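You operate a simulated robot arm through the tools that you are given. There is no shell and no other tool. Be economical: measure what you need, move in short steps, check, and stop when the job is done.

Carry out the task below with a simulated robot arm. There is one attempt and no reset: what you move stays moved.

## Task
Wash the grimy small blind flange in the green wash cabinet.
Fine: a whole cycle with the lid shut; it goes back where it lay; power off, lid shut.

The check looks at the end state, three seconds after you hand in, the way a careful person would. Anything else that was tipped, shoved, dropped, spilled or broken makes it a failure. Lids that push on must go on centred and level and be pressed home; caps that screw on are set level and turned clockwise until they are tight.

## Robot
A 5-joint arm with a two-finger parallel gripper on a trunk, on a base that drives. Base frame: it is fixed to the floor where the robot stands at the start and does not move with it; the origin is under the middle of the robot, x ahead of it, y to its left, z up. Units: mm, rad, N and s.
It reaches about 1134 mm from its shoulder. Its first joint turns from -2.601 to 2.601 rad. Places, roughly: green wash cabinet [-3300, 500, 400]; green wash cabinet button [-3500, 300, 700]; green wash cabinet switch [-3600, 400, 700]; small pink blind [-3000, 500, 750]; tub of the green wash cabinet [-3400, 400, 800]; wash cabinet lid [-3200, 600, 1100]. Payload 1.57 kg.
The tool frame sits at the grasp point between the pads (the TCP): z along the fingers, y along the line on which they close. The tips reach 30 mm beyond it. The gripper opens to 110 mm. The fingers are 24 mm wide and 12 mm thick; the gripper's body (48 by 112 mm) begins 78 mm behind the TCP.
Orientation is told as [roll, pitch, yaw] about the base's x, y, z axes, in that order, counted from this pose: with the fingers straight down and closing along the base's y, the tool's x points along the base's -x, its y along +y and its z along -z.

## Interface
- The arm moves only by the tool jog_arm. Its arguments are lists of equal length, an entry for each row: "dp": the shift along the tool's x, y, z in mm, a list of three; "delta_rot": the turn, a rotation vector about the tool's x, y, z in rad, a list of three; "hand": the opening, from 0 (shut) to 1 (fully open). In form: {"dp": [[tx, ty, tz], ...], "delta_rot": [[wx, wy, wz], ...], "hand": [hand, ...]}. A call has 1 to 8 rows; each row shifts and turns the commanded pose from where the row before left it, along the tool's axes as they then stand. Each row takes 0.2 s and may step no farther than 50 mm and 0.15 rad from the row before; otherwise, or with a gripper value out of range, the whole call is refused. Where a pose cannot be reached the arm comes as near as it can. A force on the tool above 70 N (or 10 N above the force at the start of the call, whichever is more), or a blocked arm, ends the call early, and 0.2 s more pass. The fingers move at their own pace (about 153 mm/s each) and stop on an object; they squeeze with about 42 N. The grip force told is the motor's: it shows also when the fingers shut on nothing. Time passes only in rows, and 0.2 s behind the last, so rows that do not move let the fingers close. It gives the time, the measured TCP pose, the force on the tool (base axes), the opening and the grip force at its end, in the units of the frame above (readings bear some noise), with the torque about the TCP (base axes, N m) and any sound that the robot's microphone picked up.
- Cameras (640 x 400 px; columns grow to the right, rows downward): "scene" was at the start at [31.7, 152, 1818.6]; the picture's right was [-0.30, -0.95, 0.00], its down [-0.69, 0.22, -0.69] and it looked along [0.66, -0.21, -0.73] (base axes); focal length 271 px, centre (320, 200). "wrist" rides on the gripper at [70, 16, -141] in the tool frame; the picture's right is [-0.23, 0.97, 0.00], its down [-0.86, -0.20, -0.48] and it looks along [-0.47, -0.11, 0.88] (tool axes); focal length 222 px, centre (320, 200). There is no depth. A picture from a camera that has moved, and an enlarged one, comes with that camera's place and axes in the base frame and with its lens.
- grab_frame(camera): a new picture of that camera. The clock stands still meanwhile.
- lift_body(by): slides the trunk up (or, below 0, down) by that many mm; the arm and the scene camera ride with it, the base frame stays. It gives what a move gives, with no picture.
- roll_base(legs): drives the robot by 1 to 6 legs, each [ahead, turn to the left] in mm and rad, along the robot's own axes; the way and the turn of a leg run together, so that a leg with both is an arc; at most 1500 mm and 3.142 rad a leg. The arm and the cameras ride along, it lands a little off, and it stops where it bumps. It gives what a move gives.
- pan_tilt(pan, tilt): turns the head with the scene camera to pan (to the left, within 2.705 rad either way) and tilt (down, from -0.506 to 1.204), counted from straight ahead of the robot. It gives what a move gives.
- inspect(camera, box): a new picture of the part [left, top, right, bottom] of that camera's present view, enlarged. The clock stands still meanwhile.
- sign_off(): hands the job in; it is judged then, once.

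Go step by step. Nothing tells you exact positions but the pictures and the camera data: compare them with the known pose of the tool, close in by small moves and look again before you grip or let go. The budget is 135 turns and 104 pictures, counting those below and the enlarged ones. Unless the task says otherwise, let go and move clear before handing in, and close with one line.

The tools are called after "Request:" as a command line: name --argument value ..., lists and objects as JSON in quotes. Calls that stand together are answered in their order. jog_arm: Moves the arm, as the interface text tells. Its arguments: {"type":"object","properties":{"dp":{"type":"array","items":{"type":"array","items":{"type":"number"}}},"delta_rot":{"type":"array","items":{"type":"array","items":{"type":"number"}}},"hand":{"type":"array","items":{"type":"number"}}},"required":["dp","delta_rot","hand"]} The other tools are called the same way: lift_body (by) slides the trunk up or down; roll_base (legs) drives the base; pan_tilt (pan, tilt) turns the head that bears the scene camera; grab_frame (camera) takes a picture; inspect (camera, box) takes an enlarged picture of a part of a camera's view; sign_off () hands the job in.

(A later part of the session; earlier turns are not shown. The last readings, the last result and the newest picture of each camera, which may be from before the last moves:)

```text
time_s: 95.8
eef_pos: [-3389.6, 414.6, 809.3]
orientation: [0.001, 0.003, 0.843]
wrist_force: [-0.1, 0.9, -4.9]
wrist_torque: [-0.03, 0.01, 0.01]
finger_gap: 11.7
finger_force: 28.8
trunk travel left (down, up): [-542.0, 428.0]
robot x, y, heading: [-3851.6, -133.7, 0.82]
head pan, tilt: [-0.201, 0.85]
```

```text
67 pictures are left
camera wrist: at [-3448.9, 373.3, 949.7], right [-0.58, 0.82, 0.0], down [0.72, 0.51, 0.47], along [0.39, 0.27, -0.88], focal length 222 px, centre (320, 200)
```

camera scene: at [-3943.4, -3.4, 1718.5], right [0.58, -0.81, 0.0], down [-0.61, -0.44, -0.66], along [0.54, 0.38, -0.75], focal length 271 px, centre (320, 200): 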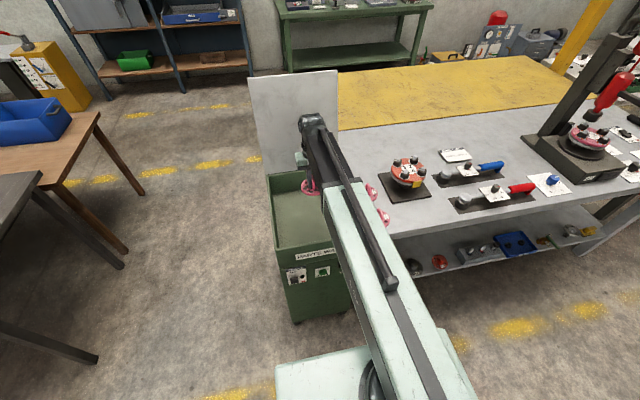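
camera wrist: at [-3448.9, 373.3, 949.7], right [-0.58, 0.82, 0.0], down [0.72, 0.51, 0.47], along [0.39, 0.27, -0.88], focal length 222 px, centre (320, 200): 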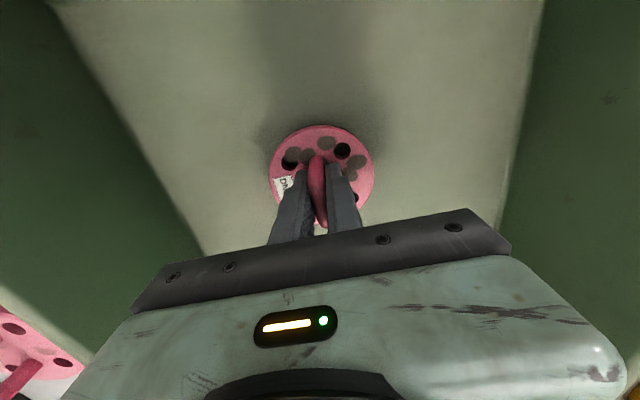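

Request:
lift_body --by -6

Request:
lift_body --by -5

Request:
lift_body --by -5

Request:
grab_frame --camera "wrist"

```text
time_s: 96.4
eef_pos: [-3390.4, 414.2, 802.7]
orientation: [0.001, 0.002, 0.843]
wrist_force: [0.3, 0.4, -4.3]
wrist_torque: [-0.03, 0.02, -0.02]
finger_gap: 11.7
finger_force: 29.0
trunk travel left (down, up): [-536.0, 434.0]
robot x, y, heading: [-3853.5, -136.0, 0.816]
head pan, tilt: [-0.201, 0.85]
```

```text
time_s: 96.9
eef_pos: [-3390.6, 413.2, 800.4]
orientation: [0.0, -0.001, 0.843]
wrist_force: [6.4, 8.3, 37.2]
wrist_torque: [-0.15, 0.19, -0.1]
finger_gap: 11.9
finger_force: 29.0
trunk travel left (down, up): [-531.0, 439.0]
robot x, y, heading: [-3848.7, -132.3, 0.82]
head pan, tilt: [-0.201, 0.85]
```

```text
time_s: 97.2
eef_pos: [-3390.3, 412.9, 801.1]
orientation: [0.001, -0.001, 0.842]
wrist_force: [-0.6, 0.6, 42.6]
wrist_torque: [-0.44, 0.44, -0.03]
finger_gap: 11.8
finger_force: 29.2
trunk travel left (down, up): [-531.0, 439.0]
robot x, y, heading: [-3852.4, -133.4, 0.817]
head pan, tilt: [-0.201, 0.85]
stopped: the force on the tool passed its limit at 84 N (the readings are from after the stop); the commanded pose is now the measured one
```

```text
66 pictures are left
camera wrist: at [-3450.0, 372.0, 940.4], right [-0.58, 0.82, 0.0], down [0.72, 0.51, 0.48], along [0.39, 0.28, -0.88], focal length 222 px, centre (320, 200)
```

wrist: 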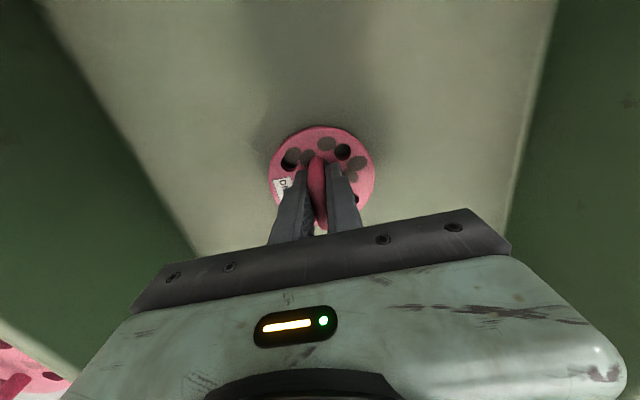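

It touches the tub floor with the TCP at z≈801. I ease up 3 mm, open the fingers and rise.

Request:
lift_body --by 3

Request:
jog_arm --dp '[[0, 0, 0], [0, 0, 0]]' --delta_rot '[[0, 0, 0], [0, 0, 0]]' --hand '[0.5, 0.5]'

Request:
lift_body --by 340

Request:
grab_frame --camera "wrist"

Request:
grab_frame --camera "scene"

```text
time_s: 97.8
eef_pos: [-3388.6, 414.6, 800.3]
orientation: [-0.001, 0.001, 0.844]
wrist_force: [-0.7, -0.8, -1.7]
wrist_torque: [0.11, -0.03, 0.0]
finger_gap: 11.8
finger_force: 28.7
trunk travel left (down, up): [-534.0, 436.0]
robot x, y, heading: [-3854.0, -132.6, 0.823]
head pan, tilt: [-0.201, 0.85]
```

```text
time_s: 98.4
eef_pos: [-3389.2, 413.2, 800.9]
orientation: [0.001, 0.001, 0.843]
wrist_force: [-0.3, 0.0, 0.0]
wrist_torque: [0.04, 0.0, 0.01]
finger_gap: 54.8
finger_force: 0.2
trunk travel left (down, up): [-534.0, 436.0]
robot x, y, heading: [-3853.2, -136.1, 0.82]
head pan, tilt: [-0.201, 0.85]
```

```text
time_s: 101.7
eef_pos: [-3388.6, 415.4, 1141.2]
orientation: [-0.001, -0.001, 0.843]
wrist_force: [1.0, 0.7, 0.3]
wrist_torque: [-0.03, 0.03, -0.02]
finger_gap: 55.2
finger_force: 0.1
trunk travel left (down, up): [-874.0, 96.0]
robot x, y, heading: [-3853.8, -130.0, 0.819]
head pan, tilt: [-0.201, 0.85]
```

```text
65 pictures are left
camera wrist: at [-3448.3, 374.0, 1281.0], right [-0.58, 0.82, 0.0], down [0.72, 0.51, 0.48], along [0.39, 0.28, -0.88], focal length 222 px, centre (320, 200)
```

wrist: 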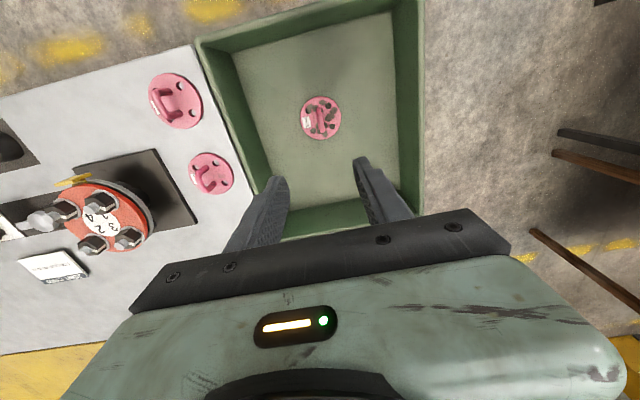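

```text
64 pictures are left
camera scene: at [-3943.6, -3.8, 1851.9], right [0.58, -0.81, 0.0], down [-0.61, -0.44, -0.66], along [0.54, 0.38, -0.75], focal length 271 px, centre (320, 200)
```

scene: 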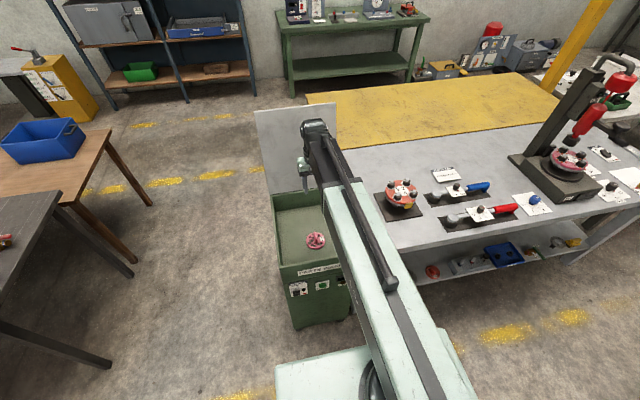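

The blind lies flat in the tub, and the lid's free edge triangulates to z≈1273, leaning back about 16°. I'll raise the trunk fully, move right of the lid and spin the hand 90° so the fingers can straddle the lid's edge from the side.

Request:
lift_body --by 95

Request:
jog_arm --dp '[[0, -46, 0], [0, -46, 0], [0, -46, 0], [0, -46, 0], [0, -46, 0], [0, 0, 0], [0, 0, 0], [0, 0, 0]]' --delta_rot '[[0, 0, 0], [0, 0, 0], [0, 0, 0], [0, 0, 0], [0, 0, 0], [0, 0, -0.145], [0, 0, -0.145], [0, 0, -0.145]]' --hand '[1, 1, 1, 1, 1, 1, 1, 1]'

Request:
jog_arm --dp '[[0, 0, 0], [0, 0, 0], [0, 0, 0], [0, 0, 0], [0, 0, 0], [0, 0, 0], [0, 0, 0], [0, 0, 0]]' --delta_rot '[[0, 0, -0.14], [0, 0, -0.14], [0, 0, -0.14], [0, 0, -0.14], [0, 0, -0.14], [0, 0, -0.14], [0, 0, -0.14], [0, 0, -0.14]]' --hand '[1, 1, 1, 1, 1, 1, 1, 1]'

Request:
grab_frame --camera "wrist"

```text
time_s: 103.0
eef_pos: [-3388.8, 413.2, 1235.1]
orientation: [0.001, 0.002, 0.844]
wrist_force: [-0.4, -0.3, 1.2]
wrist_torque: [-0.01, 0.0, -0.04]
finger_gap: 54.9
finger_force: 0.1
trunk travel left (down, up): [-969.0, 1.0]
robot x, y, heading: [-3853.9, -132.3, 0.817]
head pan, tilt: [-0.201, 0.85]
```

```text
time_s: 104.8
eef_pos: [-3218.8, 260.2, 1235.9]
orientation: [0.0, -0.001, 1.281]
wrist_force: [0.2, 0.1, -0.3]
wrist_torque: [0.0, 0.04, -0.01]
finger_gap: 110.2
finger_force: 0.0
trunk travel left (down, up): [-969.0, 1.0]
robot x, y, heading: [-3854.5, -135.9, 0.817]
head pan, tilt: [-0.201, 0.85]
```

```text
time_s: 106.6
eef_pos: [-3216.8, 261.3, 1236.0]
orientation: [-0.001, 0.001, 2.402]
wrist_force: [-0.5, -0.4, 0.5]
wrist_torque: [-0.05, -0.01, 0.01]
finger_gap: 110.2
finger_force: 0.1
trunk travel left (down, up): [-969.0, 1.0]
robot x, y, heading: [-3851.7, -135.5, 0.824]
head pan, tilt: [-0.201, 0.85]
```

```text
63 pictures are left
camera wrist: at [-3177.4, 202.6, 1376.1], right [-0.82, -0.57, 0.0], down [-0.5, 0.72, 0.48], along [-0.27, 0.39, -0.88], focal length 222 px, centre (320, 200)
```

wrist: 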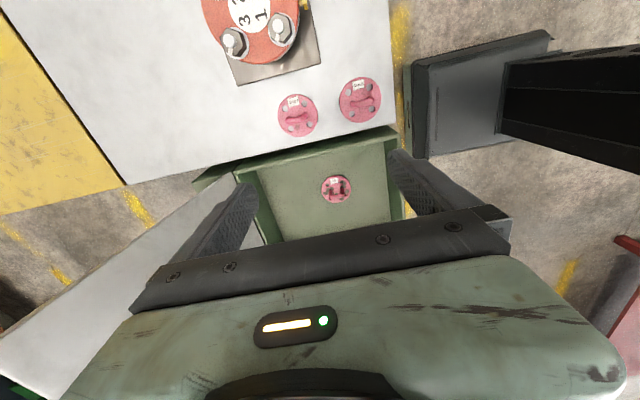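

Now forward along the lid's right side, to the lid-edge plane, then a check.

Request:
jog_arm --dp '[[0, -45, 0], [0, -45, 0], [0, -45, 0], [0, -45, 0], [0, -45, 0], [0, -45, 0], [0, -45, 0]]' --delta_rot '[[0, 0, 0], [0, 0, 0], [0, 0, 0], [0, 0, 0], [0, 0, 0], [0, 0, 0], [0, 0, 0]]' --hand '[1, 1, 1, 1, 1, 1, 1]'

Request:
grab_frame --camera "wrist"

Request:
grab_frame --camera "scene"

```text
time_s: 108.2
eef_pos: [-3090.7, 426.9, 1234.5]
orientation: [-0.001, -0.001, 2.396]
wrist_force: [0.1, -0.3, 0.0]
wrist_torque: [-0.01, -0.04, -0.02]
finger_gap: 110.3
finger_force: 0.0
out of reach, approached as far as the arm can: row 5, 6, 7
trunk travel left (down, up): [-969.0, 1.0]
robot x, y, heading: [-3851.5, -131.6, 0.818]
head pan, tilt: [-0.201, 0.85]
```

```text
62 pictures are left
camera wrist: at [-3051.5, 369.3, 1376.2], right [-0.83, -0.56, 0.0], down [-0.5, 0.72, 0.48], along [-0.27, 0.4, -0.88], focal length 222 px, centre (320, 200)
```

wrist: 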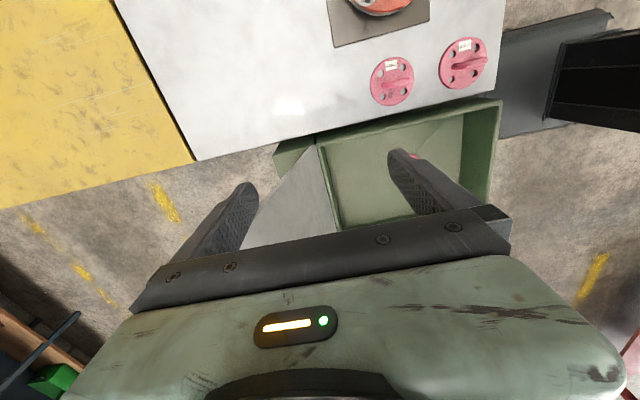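

```text
61 pictures are left
camera scene: at [-3943.9, -3.9, 1947.0], right [0.58, -0.81, 0.0], down [-0.61, -0.44, -0.66], along [0.54, 0.38, -0.75], focal length 271 px, centre (320, 200)
```

scene: 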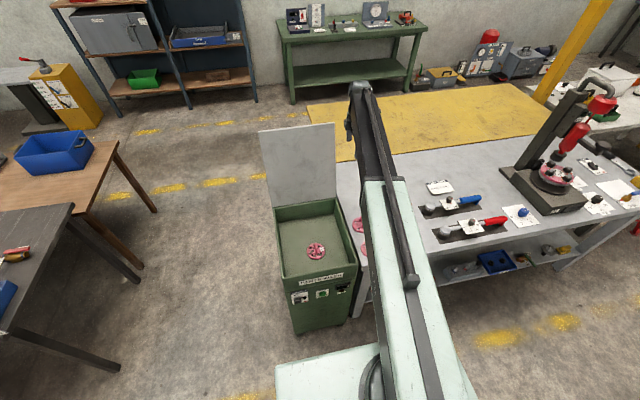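

The arm is at full stretch, about 110 mm short. The base front is roughly 230 mm from the cabinet, so I drive forward 110 mm.

Request:
roll_base --legs '[[110, 0]]'

Request:
grab_frame --camera "wrist"

Request:
inspect --camera "scene" --box '[220, 80, 460, 400]'

```text
time_s: 109.4
eef_pos: [-3014.2, 509.7, 1233.3]
orientation: [-0.001, 0.001, 2.399]
wrist_force: [1.0, 0.4, -0.7]
wrist_torque: [-0.04, 0.04, -0.02]
finger_gap: 110.1
finger_force: 0.0
trunk travel left (down, up): [-969.0, 1.0]
robot x, y, heading: [-3775.9, -53.8, 0.816]
head pan, tilt: [-0.201, 0.85]
```

```text
60 pictures are left
camera wrist: at [-2974.7, 451.8, 1374.7], right [-0.83, -0.56, 0.0], down [-0.5, 0.73, 0.48], along [-0.27, 0.4, -0.88], focal length 222 px, centre (320, 200)
```

wrist: 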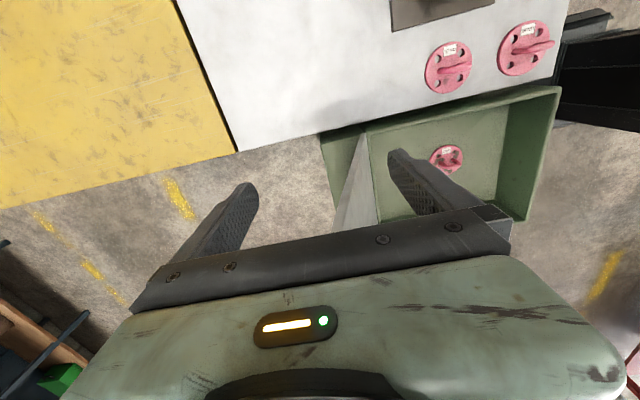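

```text
1.25 times, centred on (340, 240) of scene
camera zoom: at [-3866.3, 78.8, 1946.9], right [0.58, -0.81, 0.0], down [-0.61, -0.44, -0.66], along [0.54, 0.38, -0.75], focal length 339 px, centre (295, 150)
```

zoom: 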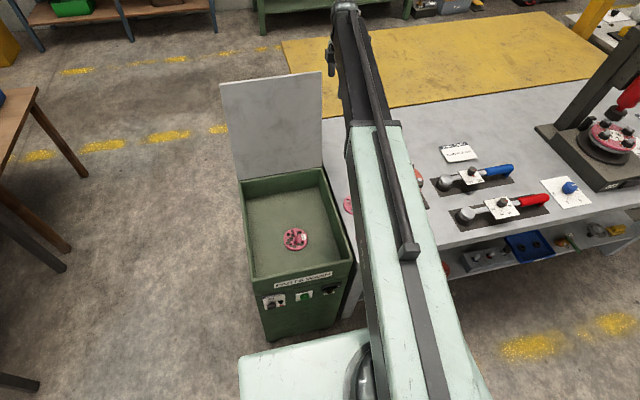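

The lid's right edge runs between the fingers. I sweep left so that the fingers straddle the lid near its middle.

Request:
jog_arm --dp '[[-30, 0, 0], [-40, 0, 0], [-40, 0, 0], [-40, 0, 0]]' --delta_rot '[[0, 0, 0], [0, 0, 0], [0, 0, 0], [0, 0, 0]]' --hand '[1, 1, 1, 1]'

Request:
grab_frame --camera "wrist"

Request:
inspect --camera "scene" --box '[230, 60, 390, 200]'

```text
time_s: 110.4
eef_pos: [-3126.4, 611.0, 1234.9]
orientation: [0.0, 0.001, 2.398]
wrist_force: [0.0, -0.2, -0.2]
wrist_torque: [-0.02, 0.01, 0.0]
finger_gap: 110.1
finger_force: 0.1
trunk travel left (down, up): [-969.0, 1.0]
robot x, y, heading: [-3776.2, -52.9, 0.824]
head pan, tilt: [-0.201, 0.85]
```

```text
58 pictures are left
camera wrist: at [-3087.5, 552.4, 1376.1], right [-0.83, -0.56, 0.0], down [-0.5, 0.72, 0.48], along [-0.27, 0.4, -0.88], focal length 222 px, centre (320, 200)
```

wrist: 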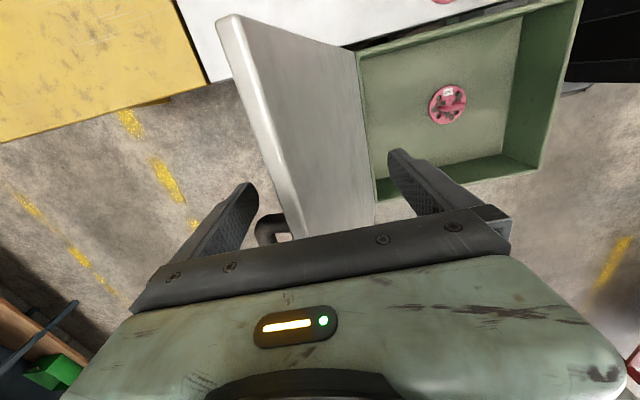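

```text
2.86 times, centred on (310, 130) of scene
camera zoom: at [-3868.7, 77.5, 1946.9], right [0.58, -0.81, 0.0], down [-0.61, -0.44, -0.66], along [0.54, 0.38, -0.75], focal length 774 px, centre (349, 400)
```

zoom: 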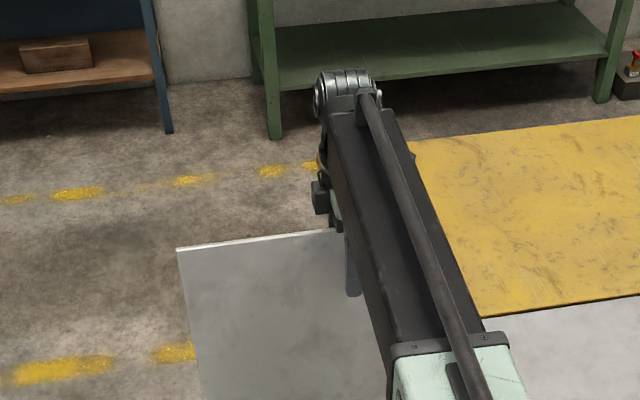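

The lid stands between the fingers. Now I pull it toward me slowly, watching the force.

Request:
jog_arm --dp '[[0, 25, 0], [0, 25, 0], [0, 20, 0], [0, 20, 0], [0, 20, 0], [0, 20, 0]]' --delta_rot '[[0, 0, 0], [0, 0, 0], [0, 0, 0], [0, 0, 0], [0, 0, 0], [0, 0, 0]]' --hand '[1, 1, 1, 1, 1, 1]'

Request:
grab_frame --camera "wrist"

Request:
grab_frame --camera "scene"

```text
time_s: 111.8
eef_pos: [-3215.7, 515.0, 1235.7]
orientation: [-0.002, -0.001, 2.4]
wrist_force: [-0.7, -0.2, 0.4]
wrist_torque: [0.03, -0.02, 0.03]
finger_gap: 110.1
finger_force: 0.1
trunk travel left (down, up): [-969.0, 1.0]
robot x, y, heading: [-3777.6, -48.9, 0.822]
head pan, tilt: [-0.201, 0.85]
```

```text
56 pictures are left
camera wrist: at [-3175.6, 456.1, 1376.2], right [-0.83, -0.56, 0.0], down [-0.5, 0.72, 0.48], along [-0.27, 0.4, -0.88], focal length 222 px, centre (320, 200)
```

wrist: 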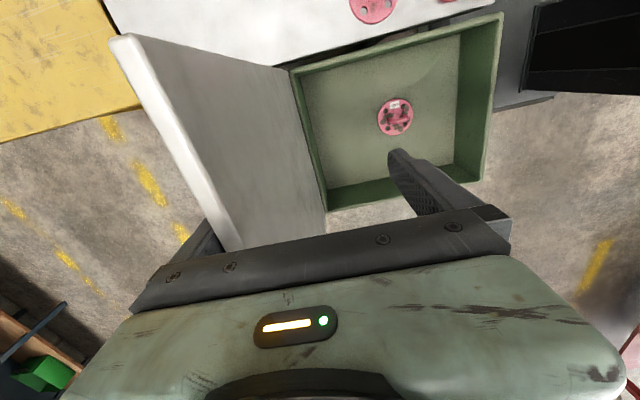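

```text
55 pictures are left
camera scene: at [-3868.5, 76.7, 1947.0], right [0.58, -0.81, 0.0], down [-0.61, -0.44, -0.66], along [0.54, 0.38, -0.75], focal length 271 px, centre (320, 200)
```

scene: 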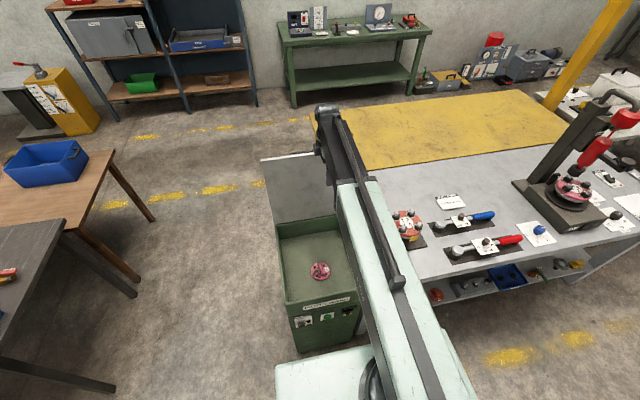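

The lid is now vertical, held between the fingers. I go on toward me and lower the trunk in alternation, so that it rests on the front finger as it comes down.

Request:
jog_arm --dp '[[0, 20, 0], [0, 20, 0], [0, 18, 0], [0, 18, 0], [0, 18, 0]]' --delta_rot '[[0, 0, 0], [0, 0, 0], [0, 0, 0], [0, 0, 0], [0, 0, 0]]' --hand '[1, 1, 1, 1, 1]'

Request:
grab_frame --camera "wrist"

Request:
grab_frame --camera "scene"

```text
time_s: 113.0
eef_pos: [-3278.9, 444.9, 1235.9]
orientation: [-0.001, -0.001, 2.401]
wrist_force: [-0.8, -1.3, 0.6]
wrist_torque: [0.0, 0.02, -0.03]
finger_gap: 110.1
finger_force: 0.1
trunk travel left (down, up): [-969.0, 1.0]
robot x, y, heading: [-3777.0, -51.9, 0.82]
head pan, tilt: [-0.201, 0.85]
```

```text
54 pictures are left
camera wrist: at [-3238.2, 387.1, 1376.3], right [-0.83, -0.56, 0.0], down [-0.5, 0.72, 0.48], along [-0.27, 0.4, -0.88], focal length 222 px, centre (320, 200)
```

wrist: 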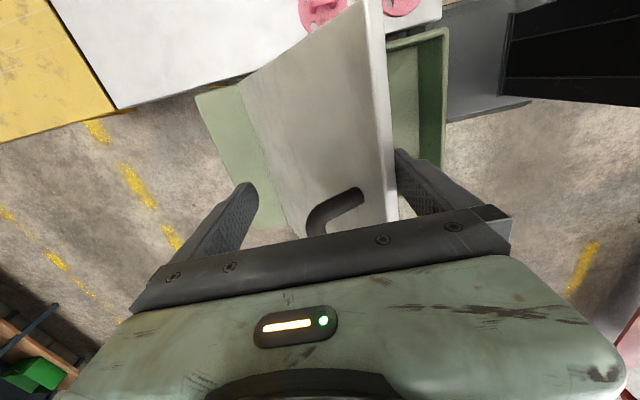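

```text
53 pictures are left
camera scene: at [-3868.6, 76.5, 1947.0], right [0.58, -0.81, 0.0], down [-0.61, -0.44, -0.66], along [0.54, 0.38, -0.75], focal length 271 px, centre (320, 200)
```

scene: 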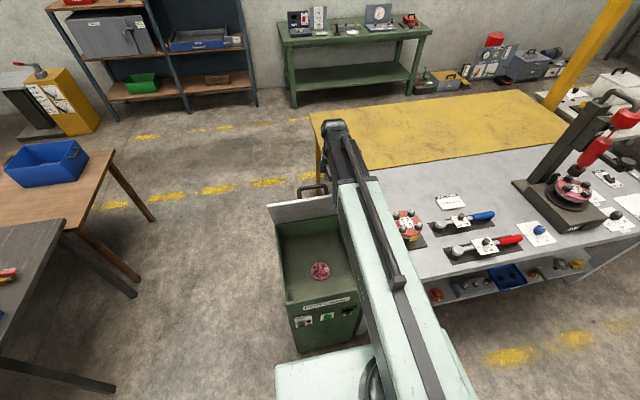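

It works: the lid leans on the front finger. I continue.

Request:
lift_body --by -65

Request:
jog_arm --dp '[[0, 19, 0], [0, 19, 0], [0, 19, 0], [0, 19, 0]]' --delta_rot '[[0, 0, 0], [0, 0, 0], [0, 0, 0], [0, 0, 0]]' --hand '[1, 1, 1, 1]'

Request:
lift_body --by -70

Request:
grab_frame --camera "wrist"

Request:
grab_frame --camera "scene"

```text
time_s: 113.5
eef_pos: [-3278.4, 443.2, 1215.8]
orientation: [0.017, 0.0, 2.398]
wrist_force: [-2.4, -1.6, -0.5]
wrist_torque: [0.13, -0.13, -0.01]
finger_gap: 110.1
finger_force: 0.0
trunk travel left (down, up): [-950.0, 20.0]
robot x, y, heading: [-3773.4, -55.6, 0.821]
head pan, tilt: [-0.201, 0.85]
stopped: the force on the tool passed its limit at 90 N (the readings are from after the stop); the commanded pose is now the measured one
```

```text
time_s: 114.5
eef_pos: [-3334.0, 385.3, 1217.0]
orientation: [0.014, 0.0, 2.398]
wrist_force: [-0.7, -0.2, -0.2]
wrist_torque: [0.03, -0.03, -0.02]
finger_gap: 110.1
finger_force: 0.0
trunk travel left (down, up): [-950.0, 20.0]
robot x, y, heading: [-3778.1, -53.2, 0.825]
head pan, tilt: [-0.201, 0.85]
```

```text
time_s: 115.6
eef_pos: [-3333.3, 384.7, 1147.0]
orientation: [0.015, -0.001, 2.399]
wrist_force: [-0.3, 0.0, -0.5]
wrist_torque: [-0.02, -0.01, 0.0]
finger_gap: 109.9
finger_force: 0.0
trunk travel left (down, up): [-880.0, 90.0]
robot x, y, heading: [-3776.8, -51.3, 0.819]
head pan, tilt: [-0.201, 0.85]
```

```text
52 pictures are left
camera wrist: at [-3292.1, 328.5, 1288.2], right [-0.83, -0.56, 0.02], down [-0.49, 0.73, 0.47], along [-0.28, 0.38, -0.88], focal length 222 px, centre (320, 200)
```

wrist: 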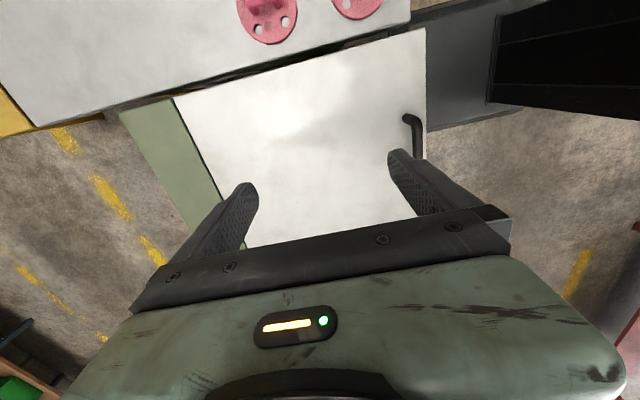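

```text
51 pictures are left
camera scene: at [-3868.4, 76.7, 1858.7], right [0.58, -0.81, 0.0], down [-0.61, -0.44, -0.66], along [0.54, 0.38, -0.75], focal length 271 px, centre (320, 200)
```

scene: 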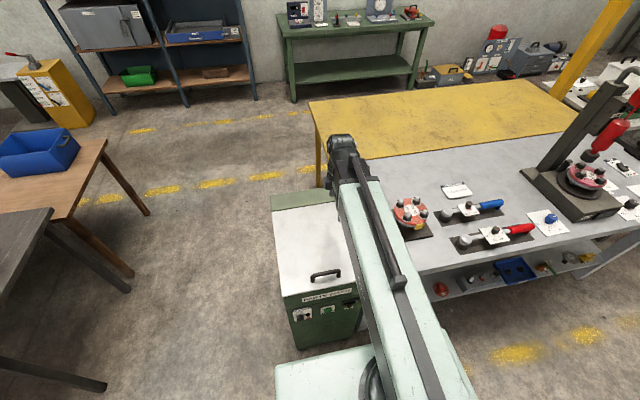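

The lid fell shut from partway; it looks closed, with its handle near the front edge. Now I back up about 450 mm, to point the hand level at the front panel for the switch and button.

Request:
roll_base --legs '[[-450, 0]]'

Request:
pan_tilt --pan -0.1 --tilt 0.8

Request:
grab_frame --camera "scene"

Request:
inspect --camera "scene" --box '[270, 130, 430, 270]'

```text
time_s: 118.3
eef_pos: [-3640.6, 52.2, 1146.6]
orientation: [0.014, 0.0, 2.393]
wrist_force: [-0.4, 0.2, 0.2]
wrist_torque: [-0.01, 0.04, -0.01]
finger_gap: 109.9
finger_force: 0.1
trunk travel left (down, up): [-880.0, 90.0]
robot x, y, heading: [-4090.2, -381.5, 0.814]
head pan, tilt: [-0.201, 0.85]
```

```text
time_s: 119.0
eef_pos: [-3639.3, 52.7, 1148.6]
orientation: [0.015, 0.0, 2.393]
wrist_force: [0.1, 0.3, 0.1]
wrist_torque: [0.01, 0.02, -0.01]
finger_gap: 110.0
finger_force: 0.1
trunk travel left (down, up): [-880.0, 90.0]
robot x, y, heading: [-4085.6, -382.0, 0.809]
head pan, tilt: [-0.099, 0.799]
```

```text
50 pictures are left
camera scene: at [-4179.2, -244.8, 1862.8], right [0.65, -0.76, 0.0], down [-0.54, -0.47, -0.7], along [0.53, 0.45, -0.72], focal length 271 px, centre (320, 200)
```

scene: 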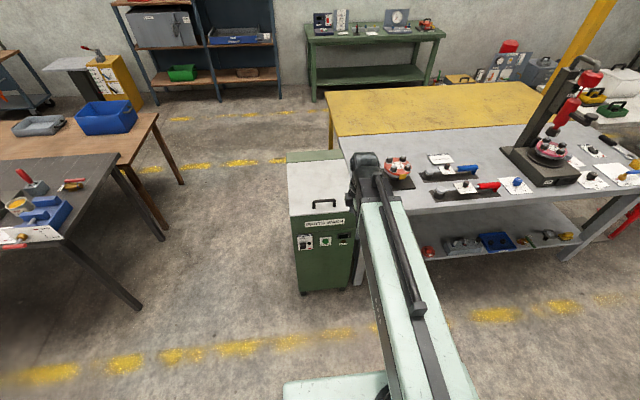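

```text
2.86 times, centred on (350, 200) of scene
camera zoom: at [-4179.2, -244.8, 1862.8], right [0.65, -0.76, 0.0], down [-0.54, -0.47, -0.7], along [0.53, 0.45, -0.72], focal length 774 px, centre (234, 200)
```

zoom: 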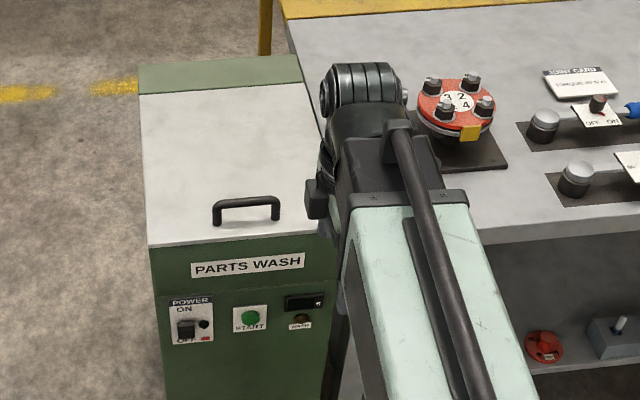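

The lid sits flush. I back up slightly more, close the fingers and swing the hand level.

Request:
roll_base --legs '[[-60, 0]]'

Request:
jog_arm --dp '[[0, -34.4, -2.6], [0, -34.4, -2.6], [0, -34.4, -2.6], [0, -34.4, -2.6], [0, -34.4, -2.6], [0, -34.4, -2.6], [0, -34.4, -2.6], [0, -34.4, -2.6]]' --delta_rot '[[0.15, 0, 0], [0.15, 0, 0], [0.15, 0, 0], [0.15, 0, 0], [0.15, 0, 0], [0.15, 0, 0], [0.15, 0, 0], [0.15, 0, 0]]' --hand '[0.5, 0.3, 0, 0, 0, 0, 0, 0]'

```text
time_s: 120.0
eef_pos: [-3683.1, 6.7, 1148.1]
orientation: [0.016, 0.001, 2.394]
wrist_force: [-1.1, -0.1, 0.2]
wrist_torque: [0.0, -0.02, -0.01]
finger_gap: 110.3
finger_force: 0.1
trunk travel left (down, up): [-880.0, 90.0]
robot x, y, heading: [-4131.6, -427.8, 0.807]
head pan, tilt: [-0.099, 0.799]
```

```text
time_s: 121.8
eef_pos: [-3535.6, 166.8, 1295.9]
orientation: [-1.182, 0.001, 2.392]
wrist_force: [-0.4, -1.2, 0.4]
wrist_torque: [-0.03, 0.02, 0.02]
finger_gap: 0.0
finger_force: 21.2
out of reach, approached as far as the arm can: row 6
trunk travel left (down, up): [-880.0, 90.0]
robot x, y, heading: [-4129.2, -426.7, 0.812]
head pan, tilt: [-0.099, 0.799]
```

Request:
jog_arm --dp '[[0, -35.2, -2.7], [0, -35.2, -2.7], [0, -20, -0.9]]' --delta_rot '[[0.15, 0, 0], [0.15, 0, 0], [0.085, 0, 0]]' --hand '[0, 0, 0]'

Request:
grab_frame --camera "scene"

```text
time_s: 122.5
eef_pos: [-3523.5, 180.0, 1378.3]
orientation: [-1.546, 0.0, 2.393]
wrist_force: [-0.6, -0.4, -0.2]
wrist_torque: [-0.01, -0.03, 0.03]
finger_gap: 0.1
finger_force: 21.3
out of reach, approached as far as the arm can: row 3
trunk travel left (down, up): [-880.0, 90.0]
robot x, y, heading: [-4128.0, -429.5, 0.81]
head pan, tilt: [-0.099, 0.799]
```

```text
48 pictures are left
camera scene: at [-4222.1, -289.6, 1862.8], right [0.65, -0.76, 0.0], down [-0.54, -0.47, -0.7], along [0.53, 0.45, -0.72], focal length 271 px, centre (320, 200)
```

scene: 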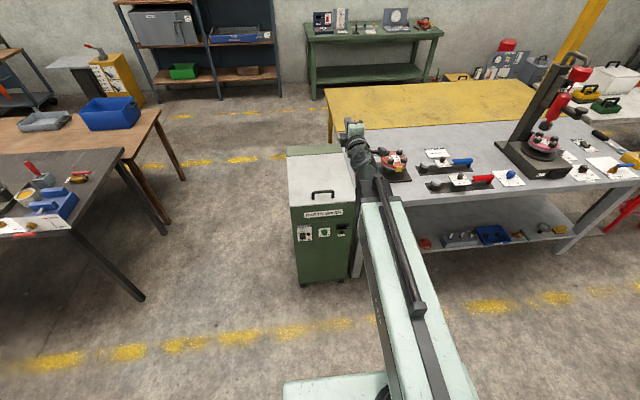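

The hand is level with the fingertip about 70 mm before the panel plane. I pull back slightly and swing toward the rocker's azimuth, then lower the trunk.

Request:
jog_arm --dp '[[-36, 0, -8], [-36, 0, -8], [-36, 0, -8], [-36, 0, -8], [-36, 0, -8]]' --delta_rot '[[0, -0.04, 0], [0, -0.04, 0], [0, -0.04, 0], [0, -0.04, 0], [0, -0.04, 0]]' --hand '[0, 0, 0, 0, 0]'

Request:
lift_body --by -690

Request:
grab_frame --camera "scene"

Request:
grab_frame --camera "wrist"

```text
time_s: 123.8
eef_pos: [-3691.3, 261.2, 1384.8]
orientation: [-1.567, 0.0, 2.593]
wrist_force: [0.8, -0.2, 0.0]
wrist_torque: [-0.01, 0.03, 0.02]
finger_gap: 0.0
finger_force: 20.6
out of reach, approached as far as the arm can: row 1
trunk travel left (down, up): [-880.0, 90.0]
robot x, y, heading: [-4130.2, -431.5, 0.812]
head pan, tilt: [-0.099, 0.799]
```

```text
refused: -690 is not a number from -400 to 400
```

```text
47 pictures are left
camera scene: at [-4222.5, -289.7, 1862.7], right [0.65, -0.76, 0.0], down [-0.54, -0.47, -0.7], along [0.53, 0.45, -0.72], focal length 271 px, centre (320, 200)
```

scene: 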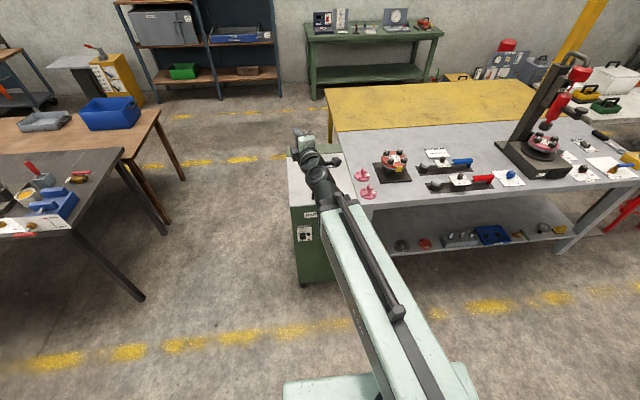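

```text
46 pictures are left
camera wrist: at [-3706.6, 104.5, 1368.0], right [-0.2, 0.12, -0.97], down [-0.98, 0.04, 0.2], along [0.06, 0.99, 0.11], focal length 222 px, centre (320, 200)
```

wrist: 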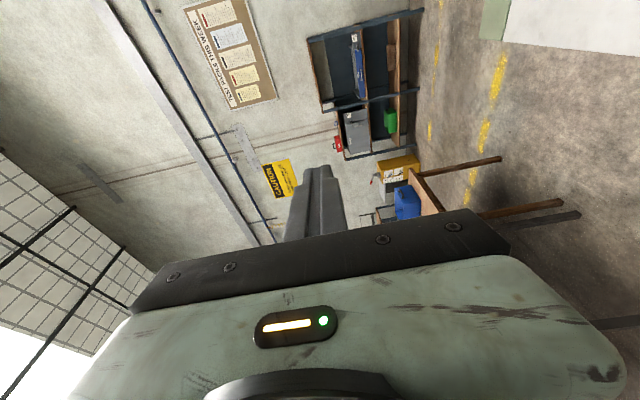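

Request:
lift_body --by -400

Request:
lift_body --by -270

Request:
pan_tilt --pan 0.1 --tilt 0.5

Request:
grab_frame --camera "scene"

```text
time_s: 127.6
eef_pos: [-3690.1, 261.7, 984.1]
orientation: [-1.566, 0.0, 2.592]
wrist_force: [-0.6, 0.2, 0.0]
wrist_torque: [-0.02, -0.04, 0.0]
finger_gap: 0.2
finger_force: 22.2
trunk travel left (down, up): [-480.0, 490.0]
robot x, y, heading: [-4123.3, -425.2, 0.809]
head pan, tilt: [-0.099, 0.799]
```

```text
time_s: 130.3
eef_pos: [-3689.8, 260.8, 713.5]
orientation: [-1.567, 0.0, 2.591]
wrist_force: [-0.2, 0.2, 0.0]
wrist_torque: [0.0, 0.01, -0.03]
finger_gap: 0.0
finger_force: 21.6
trunk travel left (down, up): [-210.0, 760.0]
robot x, y, heading: [-4128.5, -426.2, 0.813]
head pan, tilt: [-0.099, 0.799]
```

```text
time_s: 131.1
eef_pos: [-3690.5, 260.3, 714.5]
orientation: [-1.567, 0.0, 2.592]
wrist_force: [0.3, 0.4, -0.4]
wrist_torque: [0.03, -0.01, 0.0]
finger_gap: 0.0
finger_force: 21.8
trunk travel left (down, up): [-210.0, 760.0]
robot x, y, heading: [-4131.5, -424.2, 0.811]
head pan, tilt: [0.099, 0.499]
```

```text
45 pictures are left
camera scene: at [-4227.4, -270.5, 1218.7], right [0.79, -0.62, 0.0], down [-0.29, -0.38, -0.88], along [0.54, 0.69, -0.48], focal length 271 px, centre (320, 200)
```

scene: 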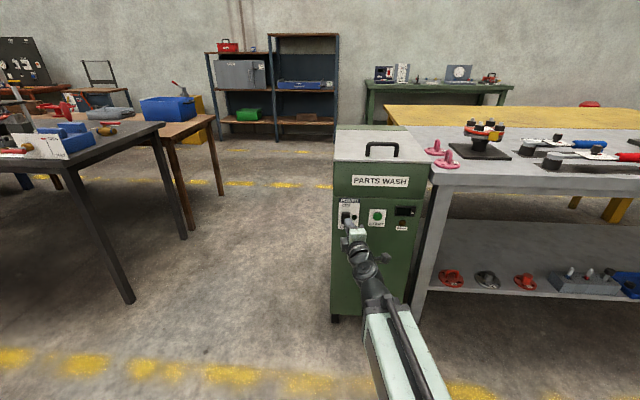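

Request:
inspect --camera "scene" --box '[326, 180, 426, 250]'

Request:
grab_frame --camera "wrist"

```text
5.71 times, centred on (376, 215) of scene
camera zoom: at [-4227.4, -270.5, 1218.7], right [0.79, -0.62, 0.0], down [-0.29, -0.38, -0.88], along [0.54, 0.69, -0.48], focal length 1548 px, centre (0, 114)
```

zoom: 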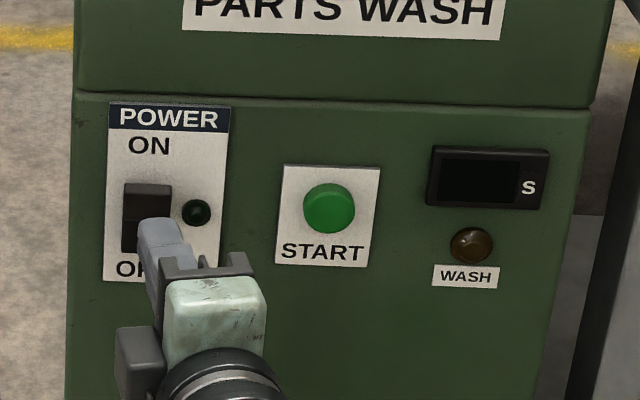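

```text
43 pictures are left
camera wrist: at [-3706.0, 104.3, 697.9], right [-0.2, 0.12, -0.97], down [-0.98, 0.04, 0.2], along [0.06, 0.99, 0.11], focal length 222 px, centre (320, 200)
```

wrist: 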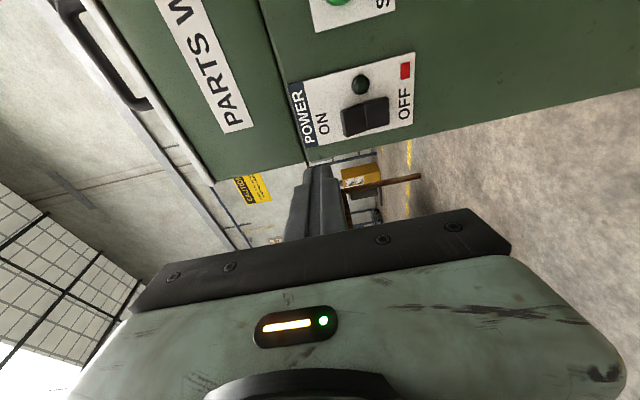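

By triangulation the rocker's ON half is at about (-3607, 361, 670) and START at (-3517, 280, 670). I lower to that height and approach the rocker's upper half.

Request:
lift_body --by -40

Request:
jog_arm --dp '[[4.3, 0, 20], [4.3, 0, 20], [4.3, 0, 20], [4.3, 0, 15]]' --delta_rot '[[0, 0.005, 0], [0, 0.005, 0], [0, 0.005, 0], [0, 0.005, 0]]' --hand '[0, 0, 0, 0]'

Request:
inspect --camera "scene" --box '[326, 180, 426, 250]'

Request:
grab_frame --camera "wrist"

```text
time_s: 132.0
eef_pos: [-3691.5, 260.2, 675.5]
orientation: [-1.566, 0.001, 2.592]
wrist_force: [-0.4, -0.9, 0.3]
wrist_torque: [-0.01, 0.02, 0.03]
finger_gap: 0.0
finger_force: 21.3
trunk travel left (down, up): [-170.0, 800.0]
robot x, y, heading: [-4128.2, -428.4, 0.815]
head pan, tilt: [0.099, 0.499]
```

```text
time_s: 133.0
eef_pos: [-3636.1, 316.5, 674.4]
orientation: [-1.57, 0.0, 2.572]
wrist_force: [-0.3, -0.3, 0.4]
wrist_torque: [0.01, 0.04, -0.03]
finger_gap: 0.1
finger_force: 21.3
trunk travel left (down, up): [-170.0, 800.0]
robot x, y, heading: [-4130.3, -428.0, 0.808]
head pan, tilt: [0.099, 0.499]
```

```text
5.71 times, centred on (376, 215) of scene
camera zoom: at [-4227.5, -270.5, 1178.7], right [0.79, -0.61, 0.0], down [-0.29, -0.38, -0.88], along [0.54, 0.69, -0.48], focal length 1548 px, centre (0, 114)
```

zoom: 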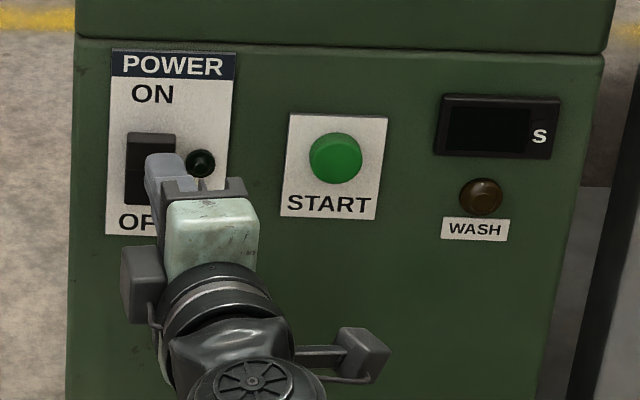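

```text
41 pictures are left
camera wrist: at [-3654.0, 159.7, 658.1], right [-0.19, 0.12, -0.97], down [-0.98, 0.06, 0.2], along [0.08, 0.99, 0.11], focal length 222 px, centre (320, 200)
```

wrist: 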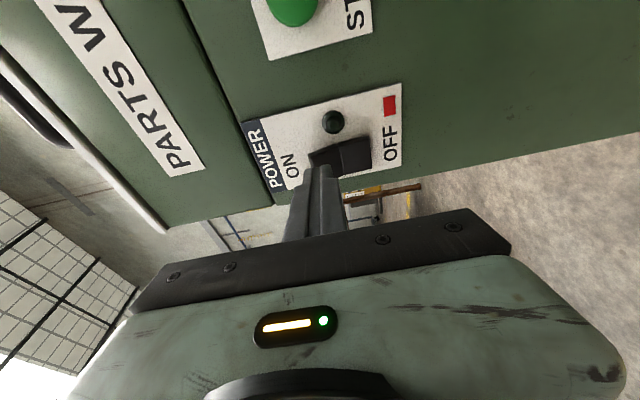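

The tip is lined up with the ON half, needing about 6 mm to the right. Now I press forward in small steps.

Request:
jog_arm --dp '[[6, 0, 5], [0, 0, 7], [0, 0, 6], [0, 0, 6], [0, 0, 5], [0, 0, 5]]' --delta_rot '[[0, 0.006, 0], [0, 0, 0], [0, 0, 0], [0, 0, 0], [0, 0, 0], [0, 0, 0]]' --hand '[0, 0, 0, 0, 0, 0]'

Request:
inspect --camera "scene" --box '[326, 180, 426, 250]'

```text
time_s: 134.3
eef_pos: [-3617.2, 336.0, 674.4]
orientation: [-1.566, -0.003, 2.567]
wrist_force: [-9.1, -17.6, -6.7]
wrist_torque: [-0.29, 0.28, -0.21]
finger_gap: 0.0
finger_force: 21.3
trunk travel left (down, up): [-170.0, 800.0]
robot x, y, heading: [-4130.0, -428.3, 0.808]
head pan, tilt: [0.099, 0.499]
stopped in row 6: the force on the tool passed its limit at 86 N (the readings are from after the stop); the commanded pose is now the measured one
```

```text
5.71 times, centred on (376, 215) of scene
camera zoom: at [-4227.9, -271.2, 1178.8], right [0.79, -0.61, 0.0], down [-0.29, -0.38, -0.88], along [0.54, 0.69, -0.48], focal length 1548 px, centre (0, 114)
```

zoom: 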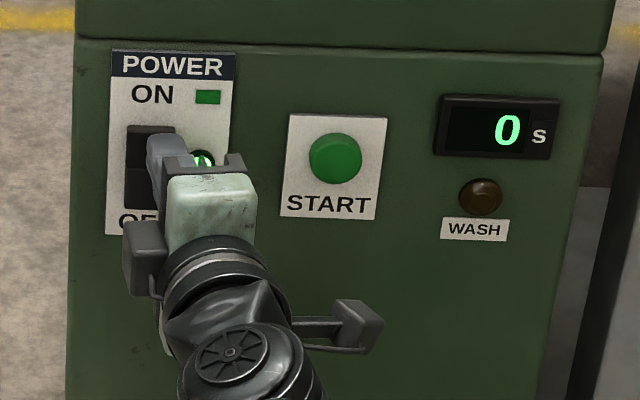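

Power is on: the indicator is green and the display reads 0 s. I back off and move across to START.

Request:
jog_arm --dp '[[0, 0, -25], [0, 0, -25], [34, 0, -5], [34, 0, -5], [33, 0, -5]]' --delta_rot '[[0, 0, 0], [0, 0, 0], [0, 0.046, 0], [0, 0.046, 0], [0, 0.045, 0]]' --hand '[0, 0, 0, 0, 0]'

Request:
grab_frame --camera "wrist"

Request:
inspect --camera "scene" --box '[326, 180, 426, 250]'

```text
time_s: 135.5
eef_pos: [-3576.8, 231.2, 674.7]
orientation: [-1.565, -0.015, 2.447]
wrist_force: [1.2, -0.1, -0.2]
wrist_torque: [-0.07, 0.0, -0.01]
finger_gap: 0.2
finger_force: 21.2
out of reach, approached as far as the arm can: row 5
trunk travel left (down, up): [-170.0, 800.0]
robot x, y, heading: [-4129.8, -428.8, 0.813]
head pan, tilt: [0.099, 0.499]
```

```text
39 pictures are left
camera wrist: at [-3614.3, 79.8, 656.7], right [-0.19, 0.15, -0.97], down [-0.96, 0.18, 0.22], along [0.21, 0.97, 0.11], focal length 222 px, centre (320, 200)
```

wrist: 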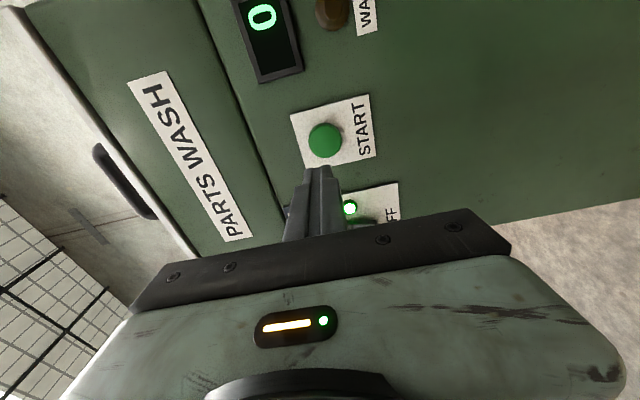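

```text
5.71 times, centred on (376, 215) of scene
camera zoom: at [-4227.7, -270.7, 1178.7], right [0.79, -0.61, 0.0], down [-0.29, -0.38, -0.88], along [0.54, 0.69, -0.48], focal length 1548 px, centre (0, 114)
```

zoom: 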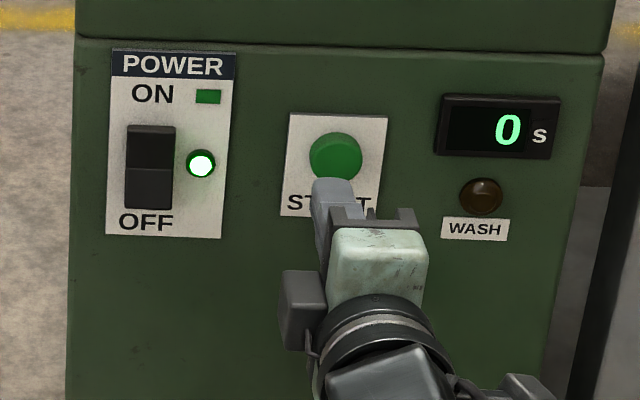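

START is at about (-3511, 286, 664). I line up and press.

Request:
lift_body --by -8

Request:
jog_arm --dp '[[8, 0, 12], [7, 0, 12], [0, 0, 8], [0, 0, 7], [0, 0, 6], [0, 0, 6], [0, 0, 5], [0, 0, 5]]' --delta_rot '[[0, 0.01, 0], [0, 0.01, 0], [0, 0, 0], [0, 0, 0], [0, 0, 0], [0, 0, 0], [0, 0, 0], [0, 0, 0]]' --hand '[0, 0, 0, 0, 0, 0, 0, 0]'

Request:
inspect --camera "scene" --box '[326, 170, 426, 240]'

```text
time_s: 136.1
eef_pos: [-3576.1, 232.8, 666.5]
orientation: [-1.567, 0.0, 2.448]
wrist_force: [-0.7, -0.6, -0.3]
wrist_torque: [0.01, -0.02, -0.02]
finger_gap: 0.0
finger_force: 21.2
trunk travel left (down, up): [-162.0, 808.0]
robot x, y, heading: [-4129.5, -431.5, 0.811]
head pan, tilt: [0.099, 0.499]
```

```text
time_s: 137.8
eef_pos: [-3530.5, 263.6, 667.1]
orientation: [-1.562, -0.003, 2.424]
wrist_force: [-16.5, -15.9, -0.1]
wrist_torque: [-0.02, -0.02, -0.24]
finger_gap: 0.0
finger_force: 21.0
trunk travel left (down, up): [-162.0, 808.0]
robot x, y, heading: [-4131.3, -426.5, 0.813]
head pan, tilt: [0.099, 0.499]
heard: click
stopped in row 8: the force on the tool passed its limit at 86 N (the readings are from after the stop); the commanded pose is now the measured one
```

```text
5.71 times, centred on (376, 205) of scene
camera zoom: at [-4228.8, -271.9, 1171.0], right [0.79, -0.61, 0.0], down [-0.29, -0.38, -0.88], along [0.54, 0.69, -0.48], focal length 1548 px, centre (0, 171)
```

zoom: 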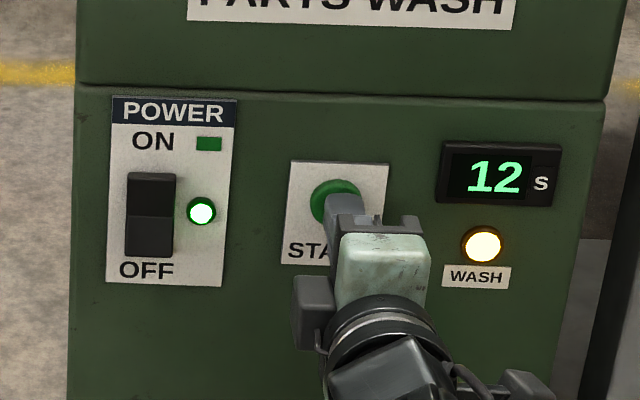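

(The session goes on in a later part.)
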